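You operate a simulated robot arm through the tools that you are given. There is no shell and no other tool. Be economical: measure what you need, move in short steps, check, and stop when the job is done.

The job below is to be done with a simulated two-armed robot. You get a single attempt, and the scene is never put back.

## Task
Put one of the small dough balls from the top of the press table on the middle shelf of the side table. Take the open sack from the top of the press table and put it on the top of the drawer unit. Pick up the tin labelled "lentils" from the top of the bin table with one hand, pass it to the other hand and put it on the shelf of the narrow table. Do these in any order. Set down upright: open sack, tin.

The check looks at the end state, three seconds after you hand in, the way a careful person would. Anything else that was tipped, shoved, dropped, spilled or broken makes it a failure.

## Robot
Two 7-joint arms with two-finger parallel grippers on one trunk, on a base that drives. Base frame: it is fixed to the floor where the robot stands at the start and does not move with it; the origin is under the middle of the robot, x ahead of it, y to its left, z up; the surface under the hand at the start is at about z = 88. Units: cm, degrees, N and s.
The left shoulder is at the start at [7, 18.8, 129], the right one opposite. With the tool pointing down near the work surface each hand reaches from about 24 to 78 cm from the robot's upright axis, wherever it stands, measured 20 degrees to its own side. Places, roughly: middle shelf of the side table [-160, 40, 50]; open sack [75, -150, 100]; shelf of the narrow table [-740, -50, 20]; tin [-325, -275, 100]; top of the drawer unit [-130, -500, 30]. Payload 3.91 kg a hand.
The tool frame of a hand sits at the grasp point between the pads (the TCP): z along the fingers, y along the line on which they close. The tips reach 3 cm beyond it. Largest opening 11 cm; finger width 2, thickness 1; the body of the gripper, 4.8 by 11.2 cm, starts 5.5 cm behind the TCP.
Orientation is that of the tool frame in the base frame, as [roll, pitch, yaw] about the fixed x, y, z axes, in that order (R = Rz(yaw) Ry(pitch) Rx(roll)). With the fingers straight down and closing along the base's y, the tool's x points along the base's -x, its y along +y and its z along -z.

## Interface
- The arms move only by the tool arm_command. It takes "left_commands", "right_commands" or both (then of equal length, played together; a hand with none holds still); each is a list of rows, each a list of 6 numbers: the shift along the tool's x, y, z in cm, then the turn, a rotation vector about the tool's x, y, z in degrees. In form: [[tx, ty, tz, ax, ay, az], ...]. A call has 1 to 20 rows; each row shifts and turns the commanded pose from where the row before left it, along the tool's axes as they then stand. "left_gripper" and "right_gripper" are, for a hand that has rows, the closure, from 0 (fully open) to 1 (shut), set as the call begins (left out, the last holds). Each row takes 0.2 s and may step no farther than 5 cm and 8.6 degrees from the row before; otherwise, or with a gripper value out of range, the whole call is refused. Where a pose cannot be reached the arm comes as near as it can. A force on the tool above 40 N (or 10 N above the force at the start of the call, whichever is more), or a blocked arm, ends the call early, and 0.2 s more pass. The fingers move at their own pace (about 7.2 cm/s each) and stop on an object; they squeeze with about 30 N. The grip force told is the motor's: it shows also when the fingers shut on nothing. Time passes only in rows, and 0.2 s behind the last, so rows that do not move let the fingers close. The reply holds the time, the measured pose of the TCP, the force on the tool along the base axes, the opening and the grip force, in the units named above and with some noise, with the torque about the TCP (base axes, N m) and any sound that the robot's microphone picked up.
- Cameras (640 x 400 px; columns grow to the right, rows downward): "scene" is now at [10.82, -2.1, 150.33]; the picture's right is [-0.20, -0.98, -0.00], its down [-0.70, 0.15, -0.70] and it looks along [0.69, -0.14, -0.71] (base axes); focal length 251 px, centre (320, 200). "left" rides on the left gripper at [7.2, -1.7, -10.3] in its tool frame; the picture's right is [0.23, 0.97, 0.00], its down [-0.76, 0.18, -0.62] and it looks along [-0.61, 0.14, 0.78] (tool axes); focal length 222 px, centre (320, 200). "right" rides on the right gripper at [7.2, 1.7, -10.3] in its tool frame; the picture's right is [-0.23, 0.97, 0.00], its down [-0.76, -0.18, -0.62] and it looks along [-0.61, -0.14, 0.78] (tool axes); focal length 222 px, centre (320, 200). There is no depth. A picture from a camera that has moved, and an enlarged one, comes with that camera's place and axes in the base frame and with its lens. The place of the scene camera against the robot may be out by one fixed shift of up to 2.5 cm in any direction.
- capture(camera): a new picture of that camera. No time passes.
- move_column(by): slides the trunk up (or, below 0, down) by that many cm; the arms and the scene camera ride with it, the base frame stays. It gives what a move gives, with no picture.
- steer(legs): drives the robot by 1 to 6 legs, each [ahead, turn to the left] in cm and degrees, along the robot's own axes; the way and the turn of a leg run together, so that a leg with both is an arc; at most 150 cm and 180 degrees a leg. The arms and the cameras ride along, it lands a little off, and it stops where it bumps. It gives what a move gives.
- pan_tilt(pan, tilt): turns the head with the scene camera to pan (to the left, within 86 degrees either way) and tilt (down, from -29 to 69), counted from straight ahead of the robot. It gives what a move gives.
- close_up(camera, box): a new picture of the part [left, top, right, bottom] of that camera's present view, enlarged. No time passes.
- hand_in(): hands the job in; it is judged then, once.

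Work in short steps. Places have to be worked out from the pictures, the camera data and where the tool is seen: move nearer, look again, correct. Check each grasp and each placing, and mend what went wrong. You have 165 turns and 118 pictures in all, those below and enlarged ones among them. Open the grippers and draw the arms clear of the work before you hand the job in, unless the task says otherwise; then end with one line.

The tools are called after "Request:" as a command line: name --argument value ..., lists and objects as JSON in quotes. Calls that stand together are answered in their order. arm_command: Moves the arms, as the interface text tells. Its arguments: {"type":"object","properties":{"left_commands":{"type":"array","items":{"type":"array","items":{"type":"number"}}},"left_gripper":{"type":"number"},"right_commands":{"type":"array","items":{"type":"array","items":{"type":"number"}}},"right_gripper":{"type":"number"}},"required":[]} The other tools are called the same way: move_column (by) slides the trunk up or down; steer (legs) drives the base; pan_tilt (pan, tilt) turns the head that bears the scene camera; capture (camera) takes a picture; close_up (camera, box) takes an enlarged picture of a part of a camera's view; hand_in () hands the job in.

At the start:

```text
time: 0.0
left_position: [60.35, 18.56, 109.83]
left_orientation: [-179.9, 0.0, 180.0]
left_wrist_force: [0.9, -1.1, 0.4]
left_moment: [0.0, 0.01, 0.05]
left_grip_width: 10.99
left_gripper_force: 0.0
right_position: [48.66, -40.5, 113.1]
right_orientation: [-179.9, 0.0, 180.0]
right_wrist_force: [0.6, -0.3, 0.2]
right_moment: [-0.01, -0.03, 0.0]
right_grip_width: 10.98
right_gripper_force: 0.0
trunk travel left (down, up): [-80.0, 14.0]
robot x, y, heading: [-0.3, -0.23, -0.1]
head pan, tilt: [-11.8, 45.5]
```

scene: 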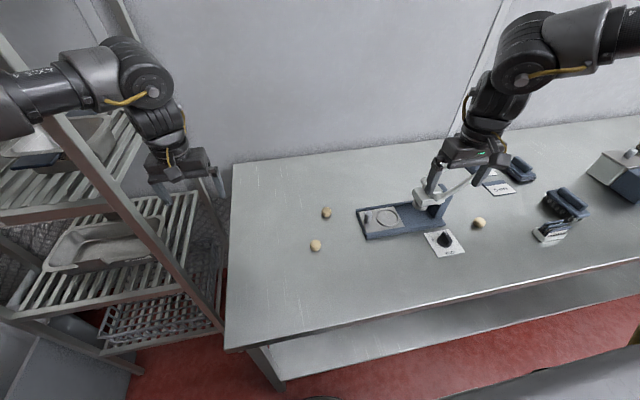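
right: 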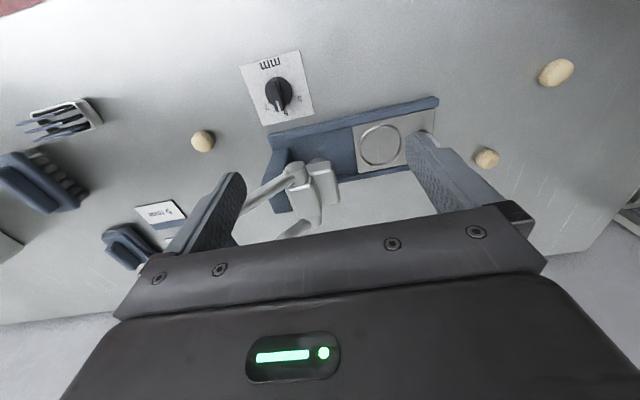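
left: 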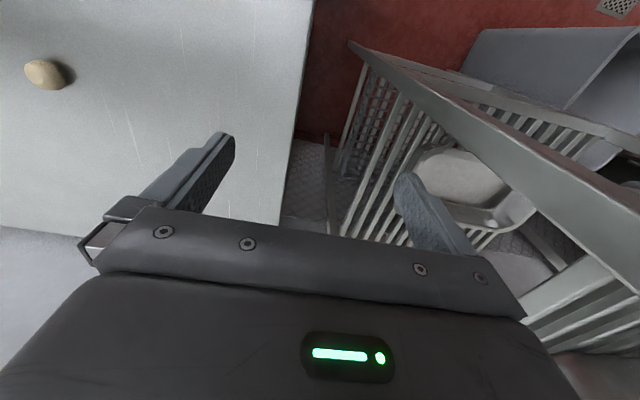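

Two dough balls lie near the robot, at about [54,-8] and [65,-14], and a third is farther right. I'll move the left hand above the nearest one and zoom in on the table.

Request:
close_up --camera "scene" --box '[280, 130, 640, 290]'

Request:
arm_command --left_commands '[[1.1, -4.4, 0, 0, 0, 0], [1.1, -4.4, 0, 0, 0, 0], [1.1, -4.4, 0, 0, 0, 0], [1.1, -4.4, 0, 0, 0, 0], [1.1, -4.4, 0, 0, 0, 0], [1.0, -4.4, 0, 0, 0, 0], [0, 0, 0, 0, 0, 0]]' --left_gripper 0.3

Request:
capture --camera "left"

```text
1.78 times, centred on (460, 210) of scene
camera zoom: at [10.82, -2.1, 150.33], right [-0.2, -0.98, 0.0], down [-0.7, 0.15, -0.7], along [0.69, -0.14, -0.71], focal length 447 px, centre (71, 182)
```

zoom: 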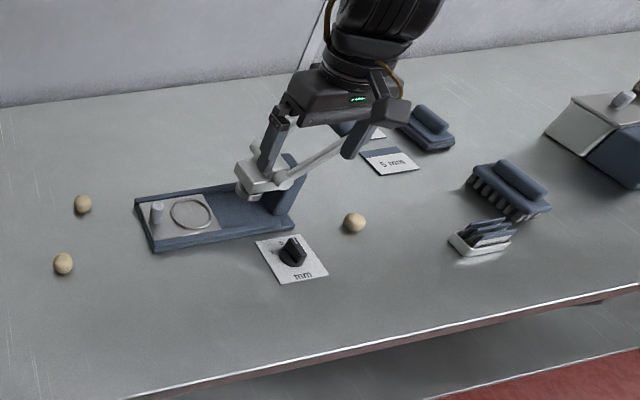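

```text
time: 1.6
left_position: [54.03, -7.53, 110.09]
left_orientation: [179.9, -0.1, -179.9]
left_wrist_force: [0.4, 0.2, -0.3]
left_moment: [0.03, 0.03, 0.01]
left_grip_width: 7.7
left_gripper_force: 0.0
right_position: [48.61, -40.37, 113.14]
right_orientation: [-179.9, -0.1, 180.0]
right_wrist_force: [-0.6, 0.6, 1.1]
right_moment: [-0.02, 0.02, 0.04]
right_grip_width: 10.99
right_gripper_force: 0.1
trunk travel left (down, up): [-80.0, 14.0]
robot x, y, heading: [0.12, -0.1, 0.1]
head pan, tilt: [-11.8, 45.5]
```

```text
113 pictures are left
camera left: at [46.67, -9.31, 120.56], right [-0.23, 0.97, 0.0], down [0.76, 0.18, 0.62], along [0.61, 0.14, -0.78], focal length 222 px, centre (320, 200)
```

left: 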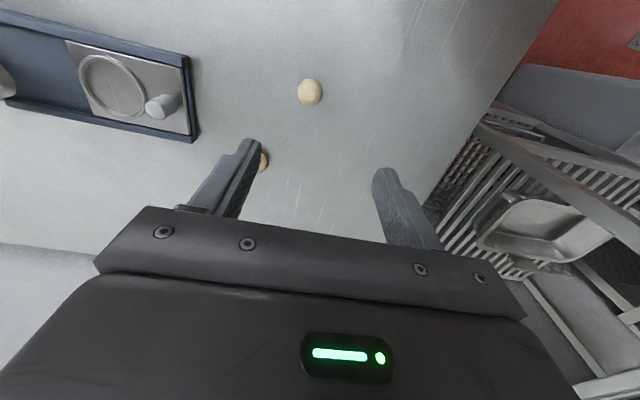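

The ball is at about [53.9,-9.1], and it's roughly 3 cm across. I'll descend with the left hand, gripper part open.

Request:
arm_command --left_commands '[[0, -1.5, 2, 0, 0, 0], [0, 0, 4, 0, 0, 0], [0, 0, 4, 0, 0, 0], [0, 0, 3, 0, 0, 0], [0, 0, 2, 0, 0, 0], [0, 0, 0, 0, 0, 0]]' --left_gripper 0.4

Request:
capture --camera "left"

```text
time: 3.0
left_position: [53.99, -9.27, 94.85]
left_orientation: [-179.9, 0.0, 180.0]
left_wrist_force: [0.2, -0.5, 0.5]
left_moment: [0.03, 0.01, -0.03]
left_grip_width: 6.6
left_gripper_force: 0.0
right_position: [48.63, -40.48, 112.93]
right_orientation: [180.0, -0.1, -180.0]
right_wrist_force: [-0.3, -0.4, -0.7]
right_moment: [-0.01, 0.01, 0.03]
right_grip_width: 11.0
right_gripper_force: 0.0
trunk travel left (down, up): [-80.0, 14.0]
robot x, y, heading: [-0.08, 0.34, -0.0]
head pan, tilt: [-11.8, 45.5]
```

```text
112 pictures are left
camera left: at [46.68, -11.03, 105.2], right [-0.23, 0.97, 0.0], down [0.76, 0.18, 0.62], along [0.61, 0.14, -0.78], focal length 222 px, centre (320, 200)
```

left: 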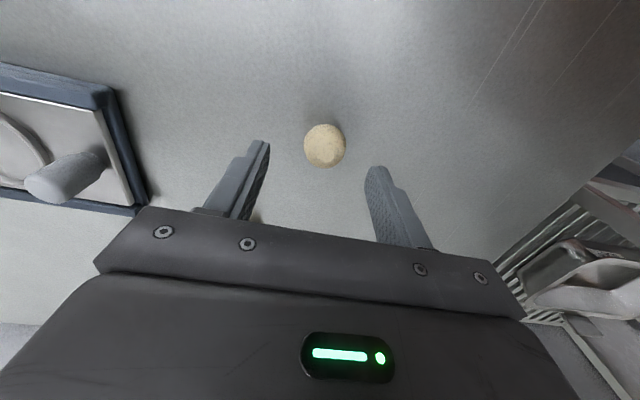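

The ball is centred between the fingers. I'll lower 3.2 cm and close gradually.

Request:
arm_command --left_commands '[[0.1, 0.2, 1.6, 0, 0, 0], [0, 0, 1.6, 0, 0, 0], [0, 0, 0, 0, 0, 0]]'

Request:
arm_command --left_commands '[[0, 0, 0, 0, 0, 0], [0, 0, 0, 0, 0, 0], [0, 0, 0, 0, 0, 0], [0, 0, 0, 0, 0, 0]]' --left_gripper 0.78

Request:
capture --camera "left"

```text
time: 3.8
left_position: [53.89, -9.02, 91.77]
left_orientation: [179.9, 0.0, 180.0]
left_wrist_force: [0.4, -0.2, 0.2]
left_moment: [0.02, 0.01, 0.01]
left_grip_width: 6.59
left_gripper_force: 0.0
right_position: [48.68, -40.56, 113.05]
right_orientation: [-180.0, 0.0, -180.0]
right_wrist_force: [-0.3, -0.4, 0.1]
right_moment: [0.02, 0.04, -0.02]
right_grip_width: 10.99
right_gripper_force: 0.0
trunk travel left (down, up): [-80.0, 14.0]
robot x, y, heading: [0.13, -0.11, -0.3]
head pan, tilt: [-11.8, 45.5]
```

```text
time: 4.8
left_position: [53.92, -9.12, 91.8]
left_orientation: [-179.9, 0.0, -180.0]
left_wrist_force: [0.1, 0.8, -0.1]
left_moment: [0.02, -0.01, -0.01]
left_grip_width: 2.83
left_gripper_force: 30.1
right_position: [48.6, -40.61, 113.02]
right_orientation: [179.9, 0.0, -179.9]
right_wrist_force: [0.4, -0.4, -0.1]
right_moment: [-0.01, 0.01, 0.02]
right_grip_width: 11.0
right_gripper_force: 0.0
trunk travel left (down, up): [-80.0, 14.0]
robot x, y, heading: [-0.29, 0.02, 0.2]
head pan, tilt: [-11.8, 45.5]
```

```text
111 pictures are left
camera left: at [46.63, -10.83, 102.16], right [-0.23, 0.97, 0.0], down [0.76, 0.18, 0.62], along [0.61, 0.14, -0.78], focal length 222 px, centre (320, 200)
```

left: 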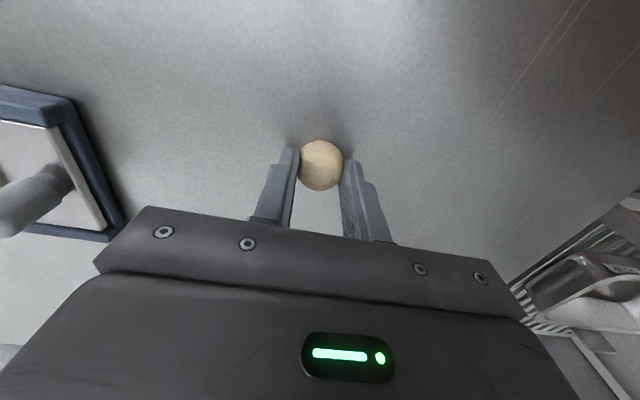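

It's gripped at 2.83 cm. I'll lift it and draw both arms in closer before driving.

Request:
arm_command --left_commands '[[0, 0, -4, 0, 0, 0], [0, 0, -5, 0, 0, 0], [0, 0, -5, 0, 0, 0], [0, 0, -4, 0, 0, 0], [3, 3, -2, 0, 0, 0], [3, 4, -2, 0, 0, 0], [3, 4, 0, 0, 0, 0], [3, 4, 0, 0, 0, 0], [3, 4, 0, 0, 0, 0], [0, 4, 0, 0, 0, 0]]' --right_commands '[[0, 0, -2, 0, 0, 0], [0, 0, -2, 0, 0, 0], [0, 0, -2, 0, 0, 0], [0, 0, -2, 0, 0, 0], [2, 2, 0, 0, 0, 0], [3, 3, 0, 0, 0, 0], [3, 3, 0, 0, 0, 0], [2, 3, 0, 0, 0, 0], [0, 3, 0, 0, 0, 0], [0, 2, 0, 0, 0, 0]]'

Request:
pan_tilt --pan 80 --tilt 40

Request:
capture --camera "scene"

```text
refused: row 6 steps farther than a row can; nothing moved
```

```text
time: 6.5
left_position: [53.8, -9.09, 91.76]
left_orientation: [-180.0, 0.0, 179.9]
left_wrist_force: [-0.1, -0.4, 1.1]
left_moment: [0.02, -0.01, 0.0]
left_grip_width: 2.83
left_gripper_force: 29.7
right_position: [48.71, -40.56, 112.93]
right_orientation: [180.0, 0.0, 179.9]
right_wrist_force: [-1.0, -0.8, 0.0]
right_moment: [0.02, 0.0, 0.01]
right_grip_width: 11.01
right_gripper_force: 0.0
trunk travel left (down, up): [-80.0, 14.0]
robot x, y, heading: [0.01, -0.04, -0.1]
head pan, tilt: [80.0, 40.0]
```

```text
110 pictures are left
camera scene: at [4.38, 7.9, 151.13], right [0.98, -0.17, 0.0], down [-0.11, -0.63, -0.77], along [0.13, 0.75, -0.64], focal length 251 px, centre (320, 200)
```

scene: 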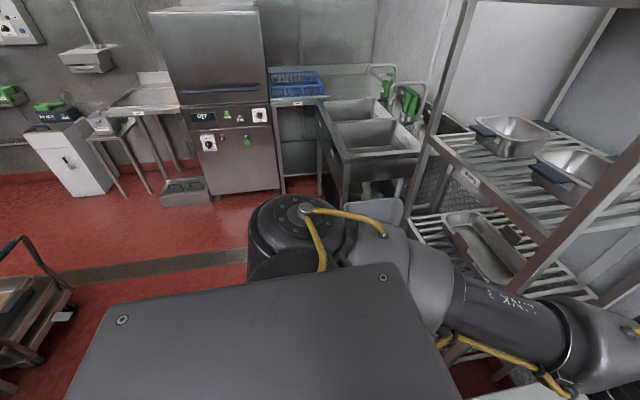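

The row was too long. I'll repeat the lift and retraction with shorter steps.

Request:
arm_command --left_commands '[[0, 0, -4, 0, 0, 0], [0, 0, -4.5, 0, 0, 0], [0, 0, -4.5, 0, 0, 0], [0, 0, -4, 0, 0, 0], [3, 3, -1, 0, 0, 0], [2.8, 4, 0, 0, 0, 0], [2.8, 4, 0, 0, 0, 0], [2.8, 4, 0, 0, 0, 0], [2.8, 4, 0, 0, 0, 0], [0, 4, 0, 0, 0, 0], [0, 4, 0, 0, 0, 0]]' --right_commands '[[0, 0, -2, 0, 0, 0], [0, 0, -2, 0, 0, 0], [0, 0, -2, 0, 0, 0], [0, 0, -2, 0, 0, 0], [2, 2, 0, 0, 0, 0], [3, 3, 0, 0, 0, 0], [3, 3, 0, 0, 0, 0], [2, 3, 0, 0, 0, 0], [0, 2, 0, 0, 0, 0], [0, 2, 0, 0, 0, 0], [0, 0, 0, 0, 0, 0]]'

Request:
steer --legs '[[-40, 0]]'

Request:
steer --legs '[[0, 90]]'

Request:
pan_tilt --pan 60 --tilt 35

Request:
capture --camera "scene"

```text
time: 8.9
left_position: [52.38, 3.27, 109.17]
left_orientation: [-179.9, -0.1, 179.9]
left_wrist_force: [-0.1, 0.0, -0.5]
left_moment: [-0.03, 0.02, 0.02]
left_grip_width: 2.82
left_gripper_force: 29.9
left hand out of reach, approached as far as the arm can: row 5, 6, 7, 8, 9, 10
right_position: [40.91, -28.19, 121.91]
right_orientation: [-179.8, -0.1, -179.8]
right_wrist_force: [-0.7, 0.5, -0.7]
right_moment: [-0.04, -0.02, 0.01]
right_grip_width: 11.01
right_gripper_force: 0.0
right hand out of reach, approached as far as the arm can: row 8, 9, 10
trunk travel left (down, up): [-80.0, 14.0]
robot x, y, heading: [-0.13, -0.09, 0.0]
head pan, tilt: [80.0, 40.0]
```

```text
time: 11.4
left_position: [14.28, 3.24, 109.53]
left_orientation: [-179.9, 0.0, -179.8]
left_wrist_force: [-0.7, -0.8, -1.1]
left_moment: [0.03, -0.01, -0.06]
left_grip_width: 2.83
left_gripper_force: 30.6
right_position: [2.95, -28.25, 121.89]
right_orientation: [-180.0, 0.1, -179.5]
right_wrist_force: [-0.1, 0.4, 0.5]
right_moment: [0.0, -0.05, -0.02]
right_grip_width: 11.0
right_gripper_force: 0.1
trunk travel left (down, up): [-80.0, 14.0]
robot x, y, heading: [-37.83, -0.04, 0.4]
head pan, tilt: [80.0, 40.0]
```

```text
time: 15.6
left_position: [-39.74, 54.64, 109.26]
left_orientation: [-180.0, -1.1, -91.9]
left_wrist_force: [0.7, -0.7, -0.6]
left_moment: [-0.01, 0.01, -0.03]
left_grip_width: 2.83
left_gripper_force: 29.7
right_position: [-8.36, 41.96, 121.68]
right_orientation: [179.9, 0.0, -90.6]
right_wrist_force: [0.2, -0.5, -0.1]
right_moment: [-0.02, -0.02, 0.03]
right_grip_width: 10.99
right_gripper_force: 0.0
trunk travel left (down, up): [-80.0, 14.0]
robot x, y, heading: [-37.48, 1.45, 86.3]
head pan, tilt: [80.0, 40.0]
stopped in leg 1: the robot was blocked; the commanded pose is now the measured one
```

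```text
time: 16.4
left_position: [-39.82, 54.56, 109.28]
left_orientation: [-179.9, -1.0, -92.0]
left_wrist_force: [0.1, -0.1, -1.0]
left_moment: [-0.02, 0.03, 0.0]
left_grip_width: 2.82
left_gripper_force: 29.9
right_position: [-8.61, 41.98, 121.96]
right_orientation: [180.0, -0.1, -90.7]
right_wrist_force: [0.4, -0.4, -0.5]
right_moment: [0.02, -0.01, 0.01]
right_grip_width: 10.96
right_gripper_force: 0.0
trunk travel left (down, up): [-80.0, 14.0]
robot x, y, heading: [-37.5, 1.32, 85.9]
head pan, tilt: [60.0, 35.0]
```

```text
109 pictures are left
camera scene: at [-46.66, 10.96, 151.87], right [0.56, 0.83, 0.0], down [0.48, -0.32, -0.82], along [-0.68, 0.46, -0.57], focal length 251 px, centre (320, 200)
```

scene: 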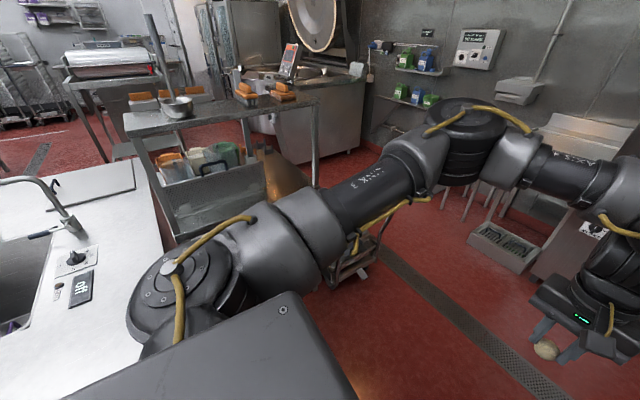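

The turn was blocked at 86°. I'll look right to see what touched.

Request:
pan_tilt --pan -50 --tilt 40

Request:
capture --camera "scene"

```text
time: 18.3
left_position: [-39.82, 54.57, 109.3]
left_orientation: [180.0, -1.1, -92.0]
left_wrist_force: [-0.3, 0.7, -0.5]
left_moment: [0.0, -0.02, -0.01]
left_grip_width: 2.81
left_gripper_force: 29.5
right_position: [-8.42, 41.87, 121.84]
right_orientation: [179.9, 0.0, -90.7]
right_wrist_force: [0.4, -0.2, 0.0]
right_moment: [0.02, -0.04, 0.01]
right_grip_width: 11.01
right_gripper_force: 0.1
trunk travel left (down, up): [-80.0, 14.0]
robot x, y, heading: [-37.28, 1.47, 85.8]
head pan, tilt: [-50.0, 40.0]
```

```text
108 pictures are left
camera scene: at [-32.28, 11.0, 151.13], right [0.59, -0.81, 0.0], down [-0.52, -0.38, -0.77], along [0.62, 0.45, -0.64], focal length 251 px, centre (320, 200)
```

scene: 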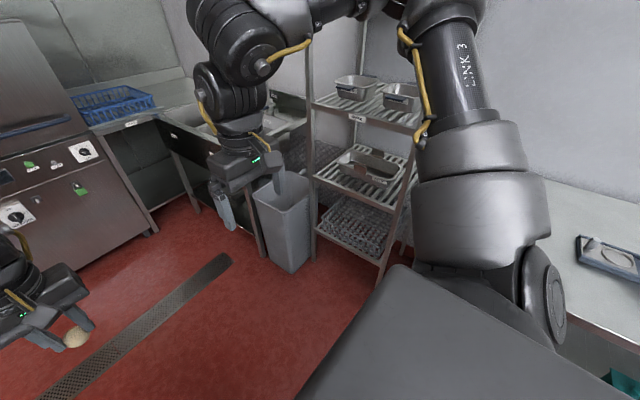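

The right elbow touched the rack post; nothing seems disturbed. I'll back off, then turn left a little and look toward the side table.

Request:
steer --legs '[[-12, 0], [0, 35]]'

Request:
pan_tilt --pan 40 --tilt 35

Request:
capture --camera "scene"

```text
time: 19.4
left_position: [-33.54, 52.31, 109.9]
left_orientation: [-172.0, 0.0, -97.7]
left_wrist_force: [1.2, 0.3, -0.3]
left_moment: [-0.01, 0.07, 0.02]
left_grip_width: 2.83
left_gripper_force: 30.2
right_position: [-6.16, 36.8, 122.29]
right_orientation: [-179.5, 0.7, -93.7]
right_wrist_force: [-0.4, -0.6, 0.1]
right_moment: [-0.02, 0.06, 0.0]
right_grip_width: 10.98
right_gripper_force: 0.0
trunk travel left (down, up): [-80.0, 14.0]
robot x, y, heading: [-37.16, -2.36, 78.4]
head pan, tilt: [-50.0, 40.0]
stopped in leg 1: the robot was blocked; the commanded pose is now the measured one
```

```text
time: 21.0
left_position: [-34.24, 52.21, 109.98]
left_orientation: [-171.6, 0.0, -97.6]
left_wrist_force: [-0.3, -0.5, 0.2]
left_moment: [0.01, 0.02, 0.0]
left_grip_width: 2.85
left_gripper_force: 30.3
right_position: [-6.7, 36.84, 122.42]
right_orientation: [-179.2, 0.9, -93.4]
right_wrist_force: [-0.5, -0.2, 0.8]
right_moment: [-0.01, 0.01, -0.02]
right_grip_width: 10.99
right_gripper_force: 0.1
trunk travel left (down, up): [-80.0, 14.0]
robot x, y, heading: [-37.92, -1.89, 78.8]
head pan, tilt: [40.0, 35.0]
```

```text
107 pictures are left
camera scene: at [-42.88, 10.36, 151.88], right [0.88, 0.48, 0.0], down [0.27, -0.5, -0.82], along [-0.39, 0.72, -0.57], focal length 251 px, centre (320, 200)
```

scene: 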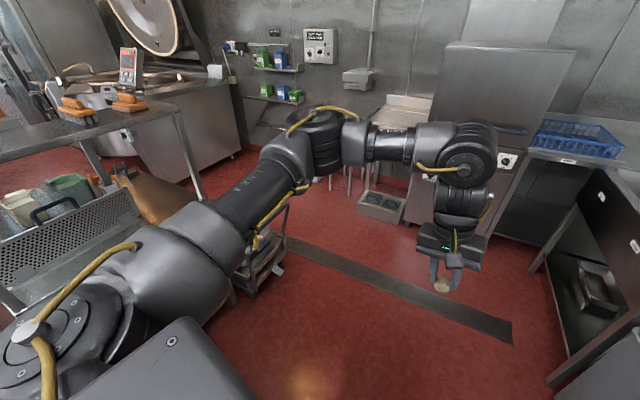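

Reversing was blocked too, this time from the left rear. I'll look down to the left.

Request:
pan_tilt --pan 86 --tilt 50

Request:
capture --camera "scene"

Request:
pan_tilt --pan -80 --tilt 50

Request:
capture --camera "scene"

```text
time: 22.1
left_position: [-34.24, 52.1, 110.01]
left_orientation: [-171.6, 0.0, -97.4]
left_wrist_force: [-0.5, 0.4, 0.1]
left_moment: [0.0, -0.01, 0.0]
left_grip_width: 2.79
left_gripper_force: 29.4
right_position: [-6.73, 36.77, 122.39]
right_orientation: [-179.3, 0.9, -93.6]
right_wrist_force: [-0.5, -0.1, -0.8]
right_moment: [0.01, 0.0, 0.01]
right_grip_width: 11.0
right_gripper_force: 0.1
trunk travel left (down, up): [-80.0, 14.0]
robot x, y, heading: [-37.42, -1.72, 78.7]
head pan, tilt: [85.9, 50.0]
```

```text
106 pictures are left
camera scene: at [-46.13, 4.67, 149.71], right [0.27, 0.96, 0.0], down [0.74, -0.21, -0.64], along [-0.62, 0.17, -0.77], focal length 251 px, centre (320, 200)
```

scene: 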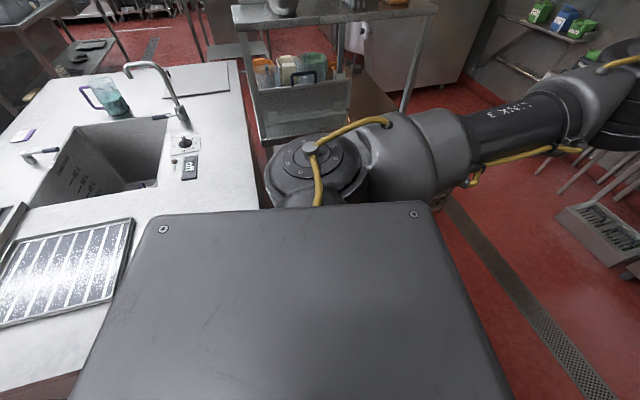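

```text
time: 24.7
left_position: [-34.21, 52.13, 109.96]
left_orientation: [-171.6, 0.0, -97.5]
left_wrist_force: [0.2, 0.1, -0.4]
left_moment: [0.01, -0.01, 0.0]
left_grip_width: 2.82
left_gripper_force: 30.3
right_position: [-6.81, 36.8, 122.43]
right_orientation: [-179.3, 0.9, -93.5]
right_wrist_force: [0.7, -0.2, -0.1]
right_moment: [-0.01, 0.02, 0.0]
right_grip_width: 10.99
right_gripper_force: 0.1
trunk travel left (down, up): [-80.0, 14.0]
robot x, y, heading: [-37.41, -1.66, 78.5]
head pan, tilt: [-80.0, 50.0]
```

```text
105 pictures are left
camera scene: at [-31.02, 2.39, 149.71], right [-0.03, -1.0, 0.0], down [-0.77, 0.02, -0.64], along [0.64, -0.02, -0.77], focal length 251 px, centre (320, 200)
```

scene: 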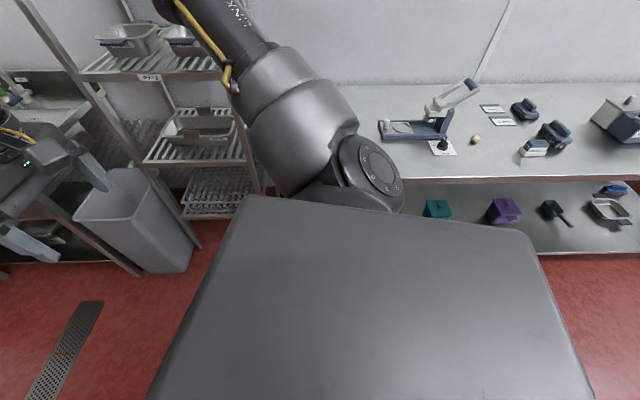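

The sink table's corner sits close by the robot's left side, near [-63,0], and the floor ahead is clear. I'll drive forward a bit before turning left.

Request:
steer --legs '[[30, 0], [0, 30]]'

Request:
pan_tilt --pan 60 --tilt 45

Request:
capture --camera "scene"

```text
time: 28.2
left_position: [-56.15, 75.52, 109.97]
left_orientation: [-171.5, 0.0, -66.9]
left_wrist_force: [0.5, 0.4, 0.1]
left_moment: [-0.01, -0.02, -0.02]
left_grip_width: 2.81
left_gripper_force: 30.1
right_position: [-24.58, 76.19, 122.35]
right_orientation: [-179.3, 0.9, -63.0]
right_wrist_force: [0.3, 0.1, 0.1]
right_moment: [-0.02, 0.0, 0.04]
right_grip_width: 10.99
right_gripper_force: 0.0
trunk travel left (down, up): [-80.0, 14.0]
robot x, y, heading: [-31.96, 27.53, 108.9]
head pan, tilt: [-80.0, 50.0]
```

```text
time: 30.4
left_position: [-56.21, 75.52, 110.04]
left_orientation: [-171.6, 0.0, -67.1]
left_wrist_force: [-0.1, -0.5, 0.0]
left_moment: [-0.02, -0.02, -0.01]
left_grip_width: 2.8
left_gripper_force: 30.4
right_position: [-24.66, 76.26, 122.38]
right_orientation: [-179.3, 1.0, -63.0]
right_wrist_force: [0.9, 0.1, 0.4]
right_moment: [0.01, 0.01, -0.01]
right_grip_width: 11.0
right_gripper_force: 0.1
trunk travel left (down, up): [-80.0, 14.0]
robot x, y, heading: [-31.67, 27.74, 109.0]
head pan, tilt: [60.0, 45.0]
```

```text
104 pictures are left
camera scene: at [-43.36, 33.14, 150.4], right [0.19, 0.98, 0.0], down [0.69, -0.14, -0.71], along [-0.69, 0.14, -0.71], focal length 251 px, centre (320, 200)
```

scene: 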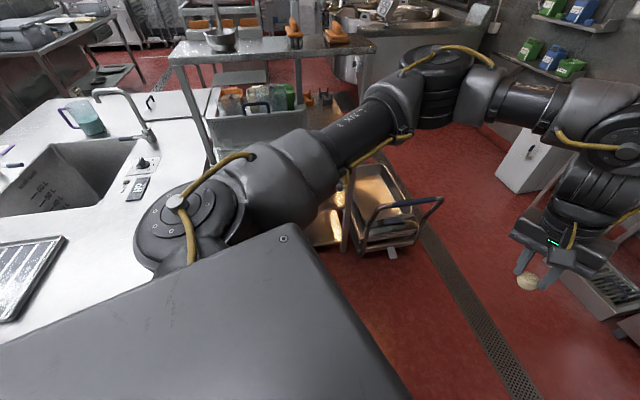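

I can see the trolley and the small multi-level table to the left. I'll turn left to face it.

Request:
steer --legs '[[14, 0], [0, 66]]'

Request:
pan_tilt --pan 0 --tilt 40

Request:
capture --camera "scene"

```text
time: 34.7
left_position: [-90.45, 38.07, 110.03]
left_orientation: [-171.5, 0.1, -1.1]
left_wrist_force: [-0.3, 0.5, -0.4]
left_moment: [0.0, 0.01, 0.01]
left_grip_width: 2.92
left_gripper_force: 29.7
right_position: [-78.13, 67.2, 122.46]
right_orientation: [-179.3, 0.9, 2.9]
right_wrist_force: [0.0, -0.5, -0.1]
right_moment: [-0.01, 0.0, 0.01]
right_grip_width: 10.99
right_gripper_force: 0.0
trunk travel left (down, up): [-80.0, 14.0]
robot x, y, heading: [-36.23, 40.74, 174.7]
head pan, tilt: [60.0, 45.0]
```

```text
time: 36.0
left_position: [-90.34, 38.11, 110.12]
left_orientation: [-171.6, 0.1, -1.1]
left_wrist_force: [0.3, 0.4, -0.5]
left_moment: [0.02, -0.03, -0.01]
left_grip_width: 2.94
left_gripper_force: 29.7
right_position: [-78.12, 67.22, 122.45]
right_orientation: [-179.4, 1.0, 2.9]
right_wrist_force: [-0.3, 0.0, 0.0]
right_moment: [-0.02, 0.01, 0.02]
right_grip_width: 11.01
right_gripper_force: 0.0
trunk travel left (down, up): [-80.0, 14.0]
robot x, y, heading: [-36.43, 40.55, 174.7]
head pan, tilt: [0.0, 40.0]
```

```text
103 pictures are left
camera scene: at [-51.89, 41.57, 151.13], right [0.09, 1.0, 0.0], down [0.64, -0.06, -0.77], along [-0.76, 0.07, -0.64], focal length 251 px, centre (320, 200)
```

scene: 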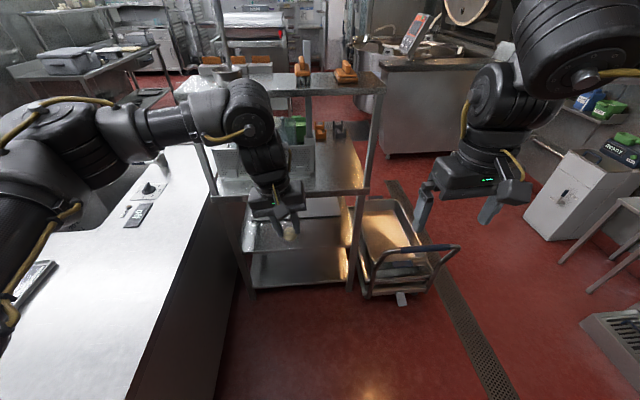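

I now face the side table. I'll zoom in on it.

Request:
close_up --camera "scene" --box '[180, 40, 420, 310]'

```text
1.48 times, centred on (300, 175) of scene
camera zoom: at [-51.89, 41.57, 151.13], right [0.09, 1.0, 0.0], down [0.64, -0.06, -0.77], along [-0.76, 0.07, -0.64], focal length 372 px, centre (350, 237)
```

zoom: 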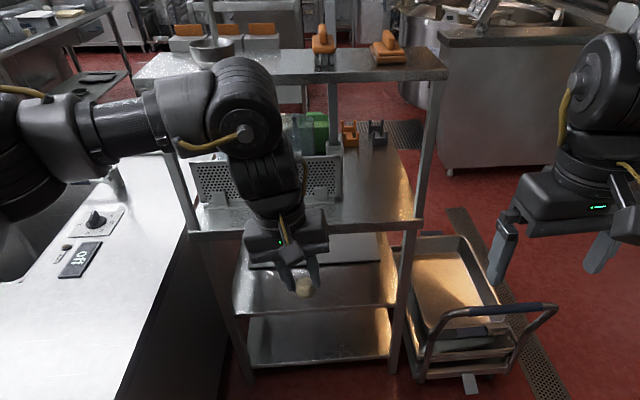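

Levels come out at about z 126, 83, 48 and 11, with the front edge at x≈-137 and y from about 0 to 70, so the middle shelf is the one at z≈48. I'll shift the robot to about [-75,75] so that the left elbow clears the sink table when I lower.

Request:
steer --legs '[[0, -36], [50, 0], [0, 41]]'

Request:
capture --camera "scene"

```text
time: 42.5
left_position: [-127.83, 65.05, 110.01]
left_orientation: [-171.6, 0.0, 4.7]
left_wrist_force: [0.1, -0.2, -0.3]
left_moment: [0.01, 0.04, 0.01]
left_grip_width: 2.95
left_gripper_force: 29.9
right_position: [-118.65, 95.29, 122.41]
right_orientation: [-179.3, 0.9, 8.6]
right_wrist_force: [0.9, 0.0, -0.1]
right_moment: [0.01, -0.02, 0.0]
right_grip_width: 11.0
right_gripper_force: 0.2
trunk travel left (down, up): [-80.0, 14.0]
robot x, y, heading: [-74.39, 72.96, -179.2]
head pan, tilt: [0.0, 40.0]
```

```text
101 pictures are left
camera scene: at [-89.94, 72.67, 151.13], right [-0.01, 1.0, 0.0], down [0.64, 0.01, -0.77], along [-0.77, -0.01, -0.64], focal length 251 px, centre (320, 200)
```

scene: 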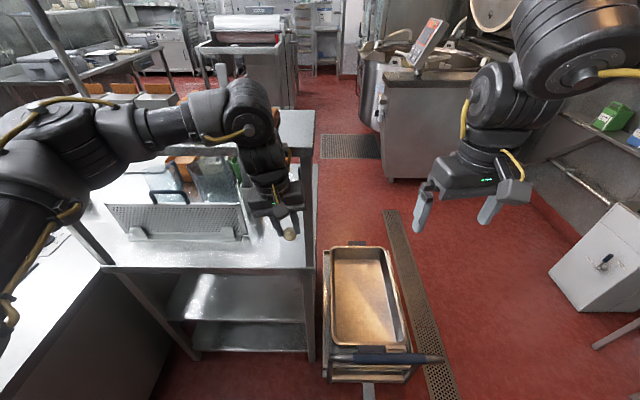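

The shelf spans y≈5–70 with its front edge at x≈-137. I'll back up a little, lower the trunk 45 cm and tilt the left hand forward by 43°.

Request:
steer --legs '[[-10, 0]]'

Request:
move_column --by -42

Request:
arm_command --left_commands '[[0, 0, 0, -4, -8, 0], [0, 0, 0, -4, -7, 0], [0, 0, 0, 0, -8, 0], [0, 0, 0, 0, -8, 0], [0, 0, 0, 0, -8, 0], [0, 0, 0, 0, -4, 0], [0, 0, 0, 0, 0, 0]]'

Request:
capture --camera "scene"

Request:
capture --camera "left"

```text
time: 43.6
left_position: [-117.94, 65.05, 109.86]
left_orientation: [-171.6, -0.1, 4.8]
left_wrist_force: [-0.2, 0.5, -0.1]
left_moment: [0.02, 0.02, 0.0]
left_grip_width: 2.93
left_gripper_force: 30.3
right_position: [-108.77, 95.2, 122.3]
right_orientation: [-179.3, 0.8, 8.8]
right_wrist_force: [-1.3, 0.4, 0.6]
right_moment: [-0.03, -0.02, -0.01]
right_grip_width: 11.02
right_gripper_force: 0.1
trunk travel left (down, up): [-80.0, 14.0]
robot x, y, heading: [-64.68, 73.29, -179.2]
head pan, tilt: [0.0, 40.0]
```

```text
refused: -42 is not a number from -40 to 40
```

```text
refused: row 1 steps farther than a row can; nothing moved
```

```text
100 pictures are left
camera scene: at [-80.22, 72.74, 151.08], right [-0.01, 1.0, 0.0], down [0.64, 0.01, -0.76], along [-0.76, -0.01, -0.64], focal length 251 px, centre (320, 200)
```

scene: 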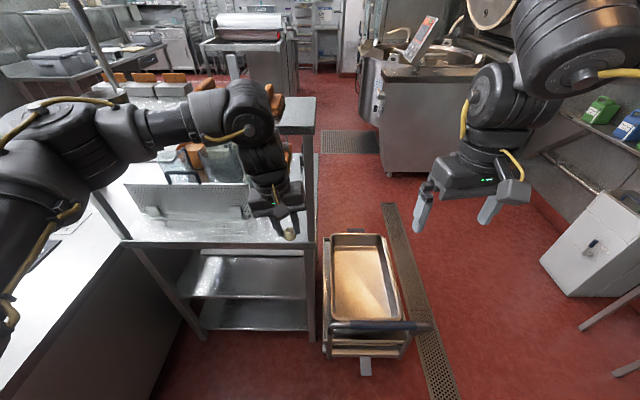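

```text
99 pictures are left
camera left: at [-110.8, 65.82, 120.39], right [0.31, -0.94, -0.14], down [-0.74, -0.33, 0.59], along [-0.6, -0.08, -0.8], focal length 222 px, centre (320, 200)
```

left: 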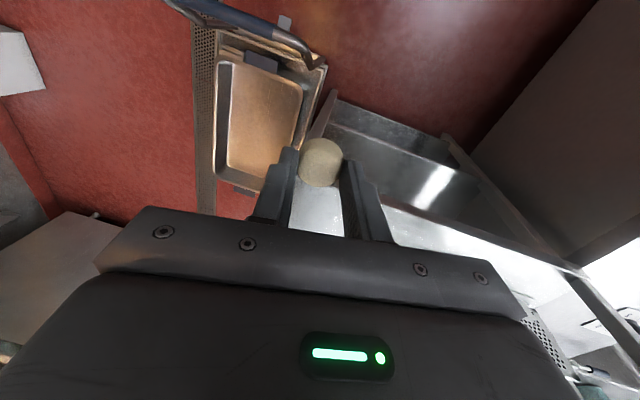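

Column moves are limited to 40 cm. I'll lower by 40, then do smaller rotations.

Request:
move_column --by -40

Request:
arm_command --left_commands '[[0, 2, 0, -8, 0, 0], [0, 3, 0, 0, -8, 0], [0, 3, 0, 0, -8, 0], [0, 0, 0, 0, -8, 0], [0, 0, 0, 0, -8, 0], [0, 0, 0, 0, -8, 0], [0, 0, 0, 0, -3, 0], [0, 0, 0, 0, 0, 0]]'

Request:
capture --camera "scene"

Request:
capture --camera "left"

```text
time: 47.5
left_position: [-117.65, 65.02, 70.02]
left_orientation: [-171.7, 0.1, 4.7]
left_wrist_force: [-0.7, -0.5, -0.4]
left_moment: [-0.01, -0.02, -0.01]
left_grip_width: 2.96
left_gripper_force: 29.7
right_position: [-108.6, 95.3, 82.33]
right_orientation: [-179.3, 0.9, 8.9]
right_wrist_force: [0.7, 1.5, 0.0]
right_moment: [0.02, -0.01, 0.01]
right_grip_width: 11.0
right_gripper_force: 0.1
trunk travel left (down, up): [-40.0, 54.0]
robot x, y, heading: [-64.21, 73.5, -179.3]
head pan, tilt: [0.0, 40.0]
```

```text
time: 49.3
left_position: [-125.97, 53.61, 68.61]
left_orientation: [-179.3, 43.0, 5.0]
left_wrist_force: [0.6, 0.9, -0.1]
left_moment: [0.0, 0.0, 0.0]
left_grip_width: 2.93
left_gripper_force: 30.2
left hand out of reach, approached as far as the arm can: row 2, 3, 4, 5, 6, 7
right_position: [-108.47, 95.16, 82.31]
right_orientation: [-179.3, 0.9, 8.8]
right_wrist_force: [-0.2, 0.1, -0.5]
right_moment: [0.01, -0.01, -0.01]
right_grip_width: 11.01
right_gripper_force: 0.0
trunk travel left (down, up): [-40.0, 54.0]
robot x, y, heading: [-64.6, 73.58, -179.2]
head pan, tilt: [0.0, 40.0]
```

```text
98 pictures are left
camera scene: at [-79.89, 72.7, 111.13], right [-0.01, 1.0, 0.0], down [0.64, 0.01, -0.77], along [-0.77, -0.01, -0.64], focal length 251 px, centre (320, 200)
```

scene: 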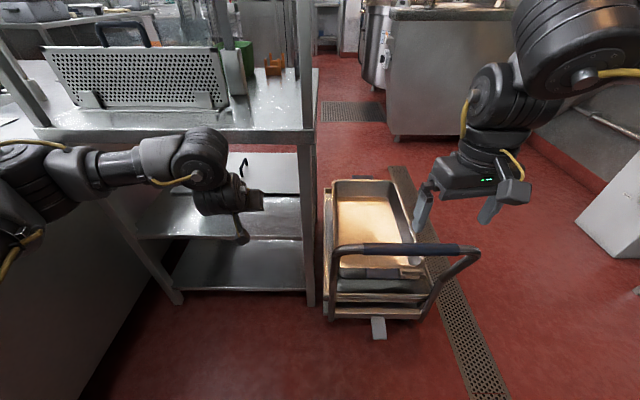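

```text
97 pictures are left
camera left: at [-113.88, 56.24, 71.32], right [0.24, -0.96, -0.16], down [-0.12, -0.2, 0.97], along [-0.96, -0.22, -0.16], focal length 222 px, centre (320, 200)
```

left: 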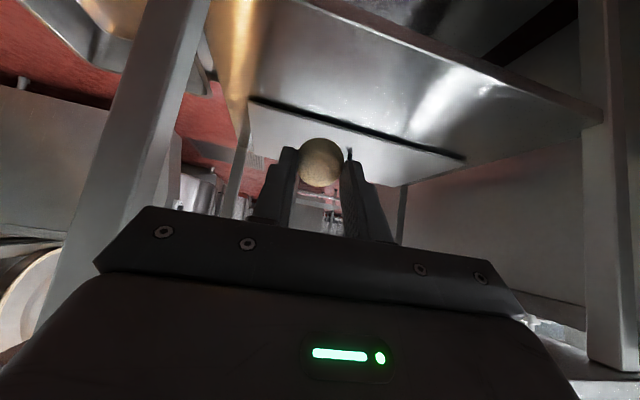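

The ball is secure and the middle shelf edge is at z≈47. I'll lower the hand outside the shelf first, then advance over it.

Request:
arm_command --left_commands '[[2, 0, 2.2, 0, 0, 0], [2, 0, 2.2, 0, 0, 0], [2, 0, 2.2, 0, 0, 0], [2, 0, 2.2, 0, 0, 0], [0, 0, 0, 0, 0, 0]]'

Request:
arm_command --left_commands '[[-2.8, 0, 2.6, 0, 0, 0], [-2.8, 0, 2.6, 0, 0, 0], [-2.8, 0, 2.6, 0, 0, 0], [-2.8, 0, 2.6, 0, 0, 0], [-2.7, 0, 2.6, 0, 0, 0], [0, 0, 0, 0, 0, 0]]'

Request:
capture --camera "scene"

Request:
capture --camera "left"

```text
time: 50.5
left_position: [-126.34, 53.72, 56.75]
left_orientation: [-179.5, 43.1, 5.1]
left_wrist_force: [-0.7, 0.0, -0.2]
left_moment: [0.02, 0.0, 0.03]
left_grip_width: 2.93
left_gripper_force: 30.3
right_position: [-108.59, 95.25, 82.39]
right_orientation: [-179.3, 0.9, 8.9]
right_wrist_force: [-0.2, -0.5, 0.6]
right_moment: [0.0, 0.02, 0.02]
right_grip_width: 10.97
right_gripper_force: 0.0
trunk travel left (down, up): [-40.0, 54.0]
robot x, y, heading: [-63.99, 73.37, -179.3]
head pan, tilt: [0.0, 40.0]
```

```text
time: 51.9
left_position: [-145.16, 52.2, 56.92]
left_orientation: [-179.4, 43.1, 5.1]
left_wrist_force: [0.4, -1.0, 0.1]
left_moment: [0.0, -0.03, -0.01]
left_grip_width: 2.95
left_gripper_force: 29.6
right_position: [-108.49, 95.28, 82.41]
right_orientation: [-179.1, 0.9, 8.9]
right_wrist_force: [0.4, -0.4, 0.3]
right_moment: [-0.01, 0.02, 0.0]
right_grip_width: 11.0
right_gripper_force: 0.0
trunk travel left (down, up): [-40.0, 54.0]
robot x, y, heading: [-64.3, 73.39, -179.1]
head pan, tilt: [0.0, 40.0]
```

```text
96 pictures are left
camera scene: at [-79.87, 72.66, 111.13], right [-0.01, 1.0, 0.0], down [0.64, 0.01, -0.77], along [-0.77, -0.01, -0.64], focal length 251 px, centre (320, 200)
```

scene: 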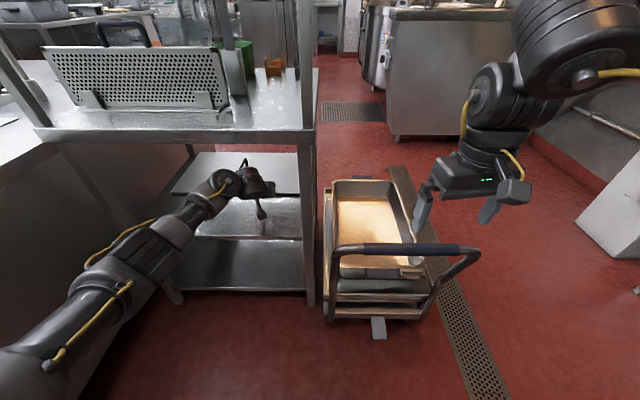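

```text
95 pictures are left
camera left: at [-133.06, 54.81, 59.54], right [0.25, -0.96, -0.16], down [-0.11, -0.2, 0.97], along [-0.96, -0.22, -0.16], focal length 222 px, centre (320, 200)
```

left: 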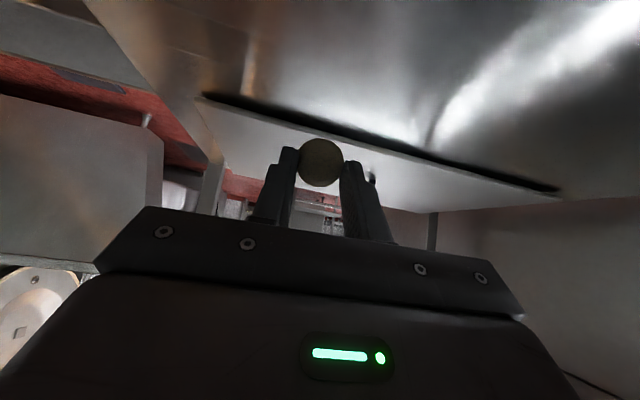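

A thin board lies on the back of the shelf from x≈-158, and the ball is over the free front strip at x≈-147. I'll lower in small steps until contact.

Request:
arm_command --left_commands '[[1.36, 0, 1.46, 0, 0, 0], [1.36, 0, 1.46, 0, 0, 0], [0.34, 0, 0.37, 0, 0, 0], [0.34, 0, 0.37, 0, 0, 0], [0, 0, 0, 0, 0, 0]]'

Request:
close_up --camera "scene" --box '[170, 130, 330, 250]'

Request:
capture --camera "left"

```text
time: 53.1
left_position: [-145.12, 52.11, 51.92]
left_orientation: [-179.5, 43.0, 5.2]
left_wrist_force: [0.2, 0.2, -0.3]
left_moment: [-0.01, 0.02, -0.03]
left_grip_width: 2.93
left_gripper_force: 30.5
right_position: [-108.55, 95.21, 82.34]
right_orientation: [-179.2, 1.0, 8.8]
right_wrist_force: [-0.8, -0.2, -0.2]
right_moment: [0.0, -0.02, 0.0]
right_grip_width: 11.01
right_gripper_force: 0.1
trunk travel left (down, up): [-40.0, 54.0]
robot x, y, heading: [-64.12, 73.3, -179.4]
head pan, tilt: [0.0, 40.0]
```

```text
3.33 times, centred on (250, 190) of scene
camera zoom: at [-79.89, 72.7, 111.13], right [-0.01, 1.0, 0.0], down [0.64, 0.01, -0.77], along [-0.77, -0.01, -0.64], focal length 838 px, centre (553, 233)
```

zoom: 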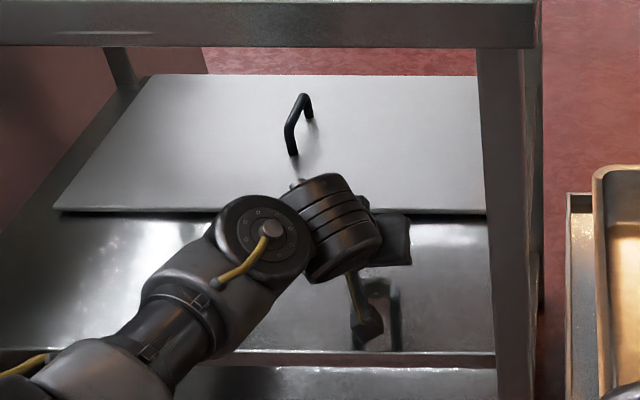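

```text
93 pictures are left
camera left: at [-133.04, 54.81, 54.43], right [0.25, -0.96, -0.16], down [-0.12, -0.2, 0.97], along [-0.96, -0.22, -0.16], focal length 222 px, centre (320, 200)
```

left: 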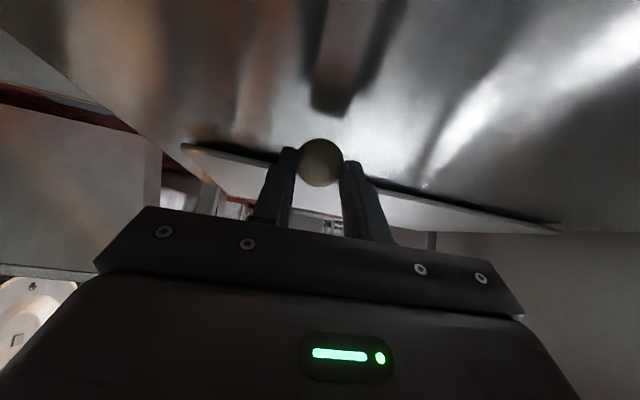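

There's no contact yet, and the reflection shows a gap. I'll keep lowering in fine steps.

Request:
arm_command --left_commands '[[0.34, 0, 0.37, 0, 0, 0], [0.34, 0, 0.37, 0, 0, 0], [0.34, 0, 0.37, 0, 0, 0], [0, 0, 0, 0, 0, 0]]'

Request:
close_up --camera "left" --box '[220, 60, 420, 200]'

```text
time: 54.1
left_position: [-145.41, 52.22, 50.87]
left_orientation: [-179.2, 43.7, 5.4]
left_wrist_force: [-4.1, -2.2, 24.8]
left_moment: [-0.1, 0.66, 0.06]
left_grip_width: 2.96
left_gripper_force: 30.1
right_position: [-108.24, 95.28, 82.53]
right_orientation: [-179.4, 1.2, 8.8]
right_wrist_force: [0.0, -0.7, 0.0]
right_moment: [0.03, -0.02, 0.03]
right_grip_width: 11.01
right_gripper_force: 0.1
trunk travel left (down, up): [-40.0, 54.0]
robot x, y, heading: [-63.99, 73.18, -179.4]
head pan, tilt: [0.0, 40.0]
```

```text
2.86 times, centred on (320, 130) of left
camera zoom: at [-133.12, 54.91, 53.44], right [0.24, -0.96, -0.17], down [-0.1, -0.2, 0.97], along [-0.96, -0.22, -0.15], focal length 635 px, centre (320, 400)
```

zoom: 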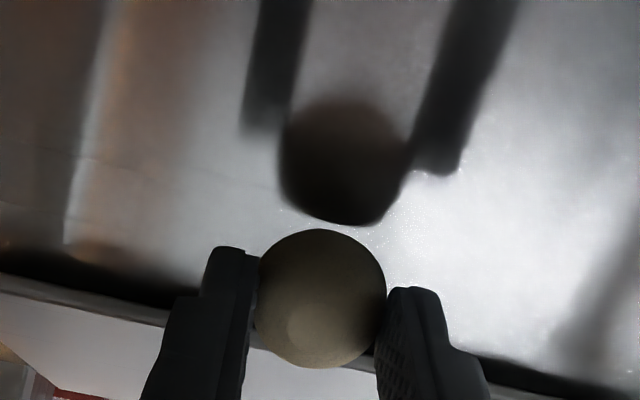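

Contact with the shelf, at 25 N. I'll ease off a few millimetres and open slightly.

Request:
arm_command --left_commands '[[-0.34, 0, -0.37, 0, 0, 0], [0, 0, 0, 0, 0, 0]]'

Request:
arm_command --left_commands '[[0, 0, 0, 0, 0, 0], [0, 0, 0, 0, 0, 0], [0, 0, 0, 0, 0, 0]]' --left_gripper 0.5

Request:
capture --camera "left"

```text
time: 54.7
left_position: [-145.21, 52.29, 50.9]
left_orientation: [-179.5, 43.1, 5.2]
left_wrist_force: [-3.5, 1.0, 15.6]
left_moment: [0.01, 0.44, -0.03]
left_grip_width: 2.93
left_gripper_force: 29.9
right_position: [-108.39, 95.35, 82.58]
right_orientation: [-179.3, 1.0, 8.7]
right_wrist_force: [0.0, -0.1, 0.3]
right_moment: [-0.01, 0.02, 0.02]
right_grip_width: 11.02
right_gripper_force: 0.0
trunk travel left (down, up): [-40.0, 54.0]
robot x, y, heading: [-64.29, 73.6, -179.1]
head pan, tilt: [0.0, 40.0]
```

```text
time: 55.5
left_position: [-145.16, 52.11, 50.69]
left_orientation: [-179.5, 43.1, 5.2]
left_wrist_force: [0.3, 0.2, -0.6]
left_moment: [-0.01, 0.06, -0.01]
left_grip_width: 5.48
left_gripper_force: 0.0
right_position: [-108.43, 95.3, 82.45]
right_orientation: [-179.3, 1.0, 8.7]
right_wrist_force: [-0.3, -0.2, -0.7]
right_moment: [-0.03, 0.0, -0.01]
right_grip_width: 11.01
right_gripper_force: 0.0
trunk travel left (down, up): [-40.0, 54.0]
robot x, y, heading: [-64.11, 73.3, -179.4]
head pan, tilt: [0.0, 40.0]
```

```text
91 pictures are left
camera left: at [-133.08, 54.8, 53.35], right [0.25, -0.96, -0.16], down [-0.12, -0.19, 0.97], along [-0.96, -0.22, -0.16], focal length 222 px, centre (320, 200)
```

left: 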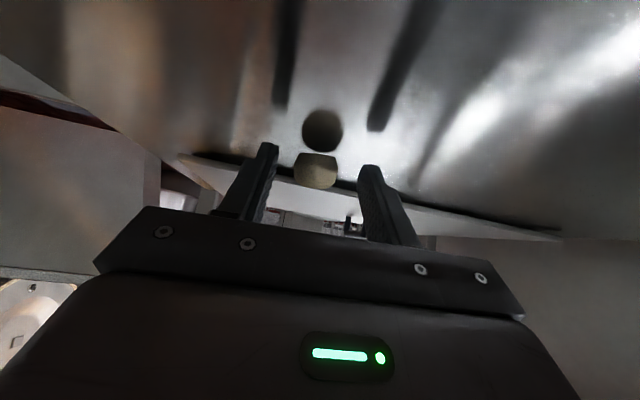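

The ball rests on the shelf. I'll withdraw back along the finger axis and check.

Request:
arm_command --left_commands '[[0, 0, -2, 0, 0, 0], [0, 0, -3, 0, 0, 0], [2, 0, -3, 0, 0, 0], [3, 0, -3, 0, 0, 0], [3, 0, -3, 0, 0, 0], [3, 0, -3, 0, 0, 0], [0, 0, 0, 0, 0, 0]]'

Request:
close_up --camera "scene" --box '[170, 130, 330, 250]'

```text
time: 57.1
left_position: [-125.8, 53.78, 55.74]
left_orientation: [-179.6, 43.0, 5.1]
left_wrist_force: [0.6, 0.9, 0.2]
left_moment: [0.0, -0.03, 0.04]
left_grip_width: 5.48
left_gripper_force: 0.0
right_position: [-108.56, 95.11, 82.38]
right_orientation: [-179.3, 1.0, 8.9]
right_wrist_force: [0.2, 0.1, 0.0]
right_moment: [0.04, 0.01, 0.0]
right_grip_width: 11.0
right_gripper_force: 0.1
trunk travel left (down, up): [-40.0, 54.0]
robot x, y, heading: [-64.31, 73.14, -179.1]
head pan, tilt: [0.0, 40.0]
```

```text
3.33 times, centred on (250, 190) of scene
camera zoom: at [-79.9, 72.71, 111.12], right [-0.01, 1.0, 0.0], down [0.64, 0.01, -0.77], along [-0.77, -0.01, -0.64], focal length 838 px, centre (553, 233)
```

zoom: 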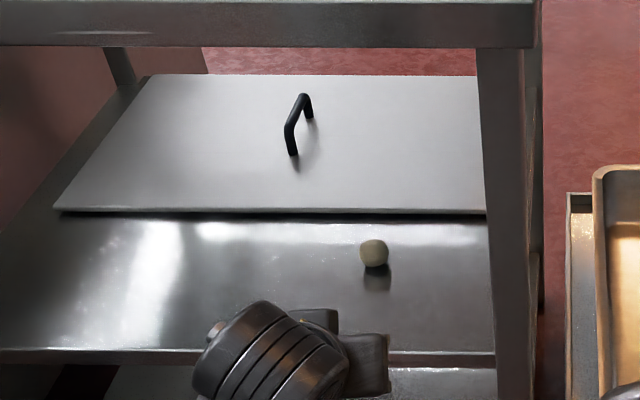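

The ball is placed. I'll back away, raise the trunk and straighten the left hand.

Request:
steer --legs '[[-20, 0]]'

Request:
move_column --by 40

Request:
arm_command --left_commands '[[0, 0, -3, 0, 8, 0], [0, 0, -3, 0, 8, 0], [0, 0, -3, 0, 8, 0], [0, 0, -3, 0, 8, 0], [0, 0, -2, 0, 8, 0], [0, 0, 0, 0, 3, 0], [0, 0, 0, 0, 0, 0]]'

Request:
pan_tilt --pan 86 --tilt 35

Request:
capture --camera "scene"

```text
time: 58.6
left_position: [-105.81, 53.92, 55.8]
left_orientation: [-179.5, 43.0, 5.2]
left_wrist_force: [0.3, 0.5, 0.6]
left_moment: [0.0, 0.02, 0.03]
left_grip_width: 5.52
left_gripper_force: 0.1
right_position: [-88.53, 95.5, 82.39]
right_orientation: [-179.3, 1.0, 8.8]
right_wrist_force: [0.8, 0.0, -0.2]
right_moment: [0.01, 0.03, -0.01]
right_grip_width: 11.0
right_gripper_force: 0.0
trunk travel left (down, up): [-40.0, 54.0]
robot x, y, heading: [-44.26, 73.67, -179.1]
head pan, tilt: [0.0, 40.0]
```

```text
time: 62.5
left_position: [-105.81, 54.05, 95.78]
left_orientation: [-179.3, 43.1, 5.2]
left_wrist_force: [-0.1, -0.1, 0.1]
left_moment: [-0.01, 0.01, 0.01]
left_grip_width: 5.48
left_gripper_force: 0.1
right_position: [-88.58, 95.43, 122.31]
right_orientation: [-179.3, 0.9, 8.8]
right_wrist_force: [0.6, 0.4, 0.2]
right_moment: [0.03, -0.02, 0.02]
right_grip_width: 10.99
right_gripper_force: 0.0
trunk travel left (down, up): [-80.0, 14.0]
robot x, y, heading: [-44.31, 73.69, -179.3]
head pan, tilt: [0.0, 40.0]
```

```text
time: 63.2
left_position: [-102.0, 54.26, 101.3]
left_orientation: [-179.0, 25.2, 5.7]
left_wrist_force: [-4.4, 13.8, -4.9]
left_moment: [-1.19, 0.26, 1.87]
left_grip_width: 5.5
left_gripper_force: 0.0
left hand out of reach, approached as far as the arm can: row 3
right_position: [-88.67, 95.35, 122.54]
right_orientation: [-179.2, 0.8, 8.8]
right_wrist_force: [-0.2, -0.2, 0.4]
right_moment: [0.0, -0.01, 0.02]
right_grip_width: 11.0
right_gripper_force: 0.0
trunk travel left (down, up): [-80.0, 14.0]
robot x, y, heading: [-44.02, 73.88, -179.2]
head pan, tilt: [0.0, 40.0]
stopped in row 3 (left hand): the force on the tool passed its limit at 78 N (the readings are from after the stop); the commanded pose is now the measured one
```

```text
time: 64.8
left_position: [-101.9, 54.45, 101.37]
left_orientation: [-179.1, 25.2, 5.5]
left_wrist_force: [-12.7, 28.8, -15.8]
left_moment: [-2.58, 1.22, 3.95]
left_grip_width: 5.51
left_gripper_force: 0.0
right_position: [-88.73, 95.44, 122.46]
right_orientation: [-179.3, 0.9, 8.8]
right_wrist_force: [-0.3, -0.6, 0.0]
right_moment: [0.0, 0.02, 0.03]
right_grip_width: 11.0
right_gripper_force: 0.0
trunk travel left (down, up): [-80.0, 14.0]
robot x, y, heading: [-44.52, 73.81, -179.2]
head pan, tilt: [85.9, 35.0]
```

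```text
89 pictures are left
camera scene: at [-51.95, 64.26, 151.88], right [-1.0, 0.06, 0.0], down [0.03, 0.57, -0.82], along [-0.05, -0.82, -0.57], focal length 251 px, centre (320, 200)
```

scene: 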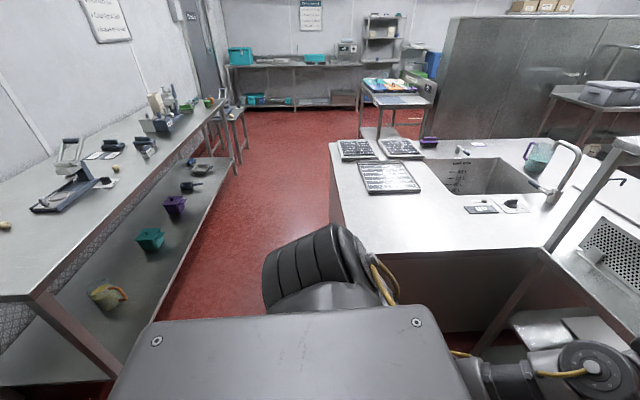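

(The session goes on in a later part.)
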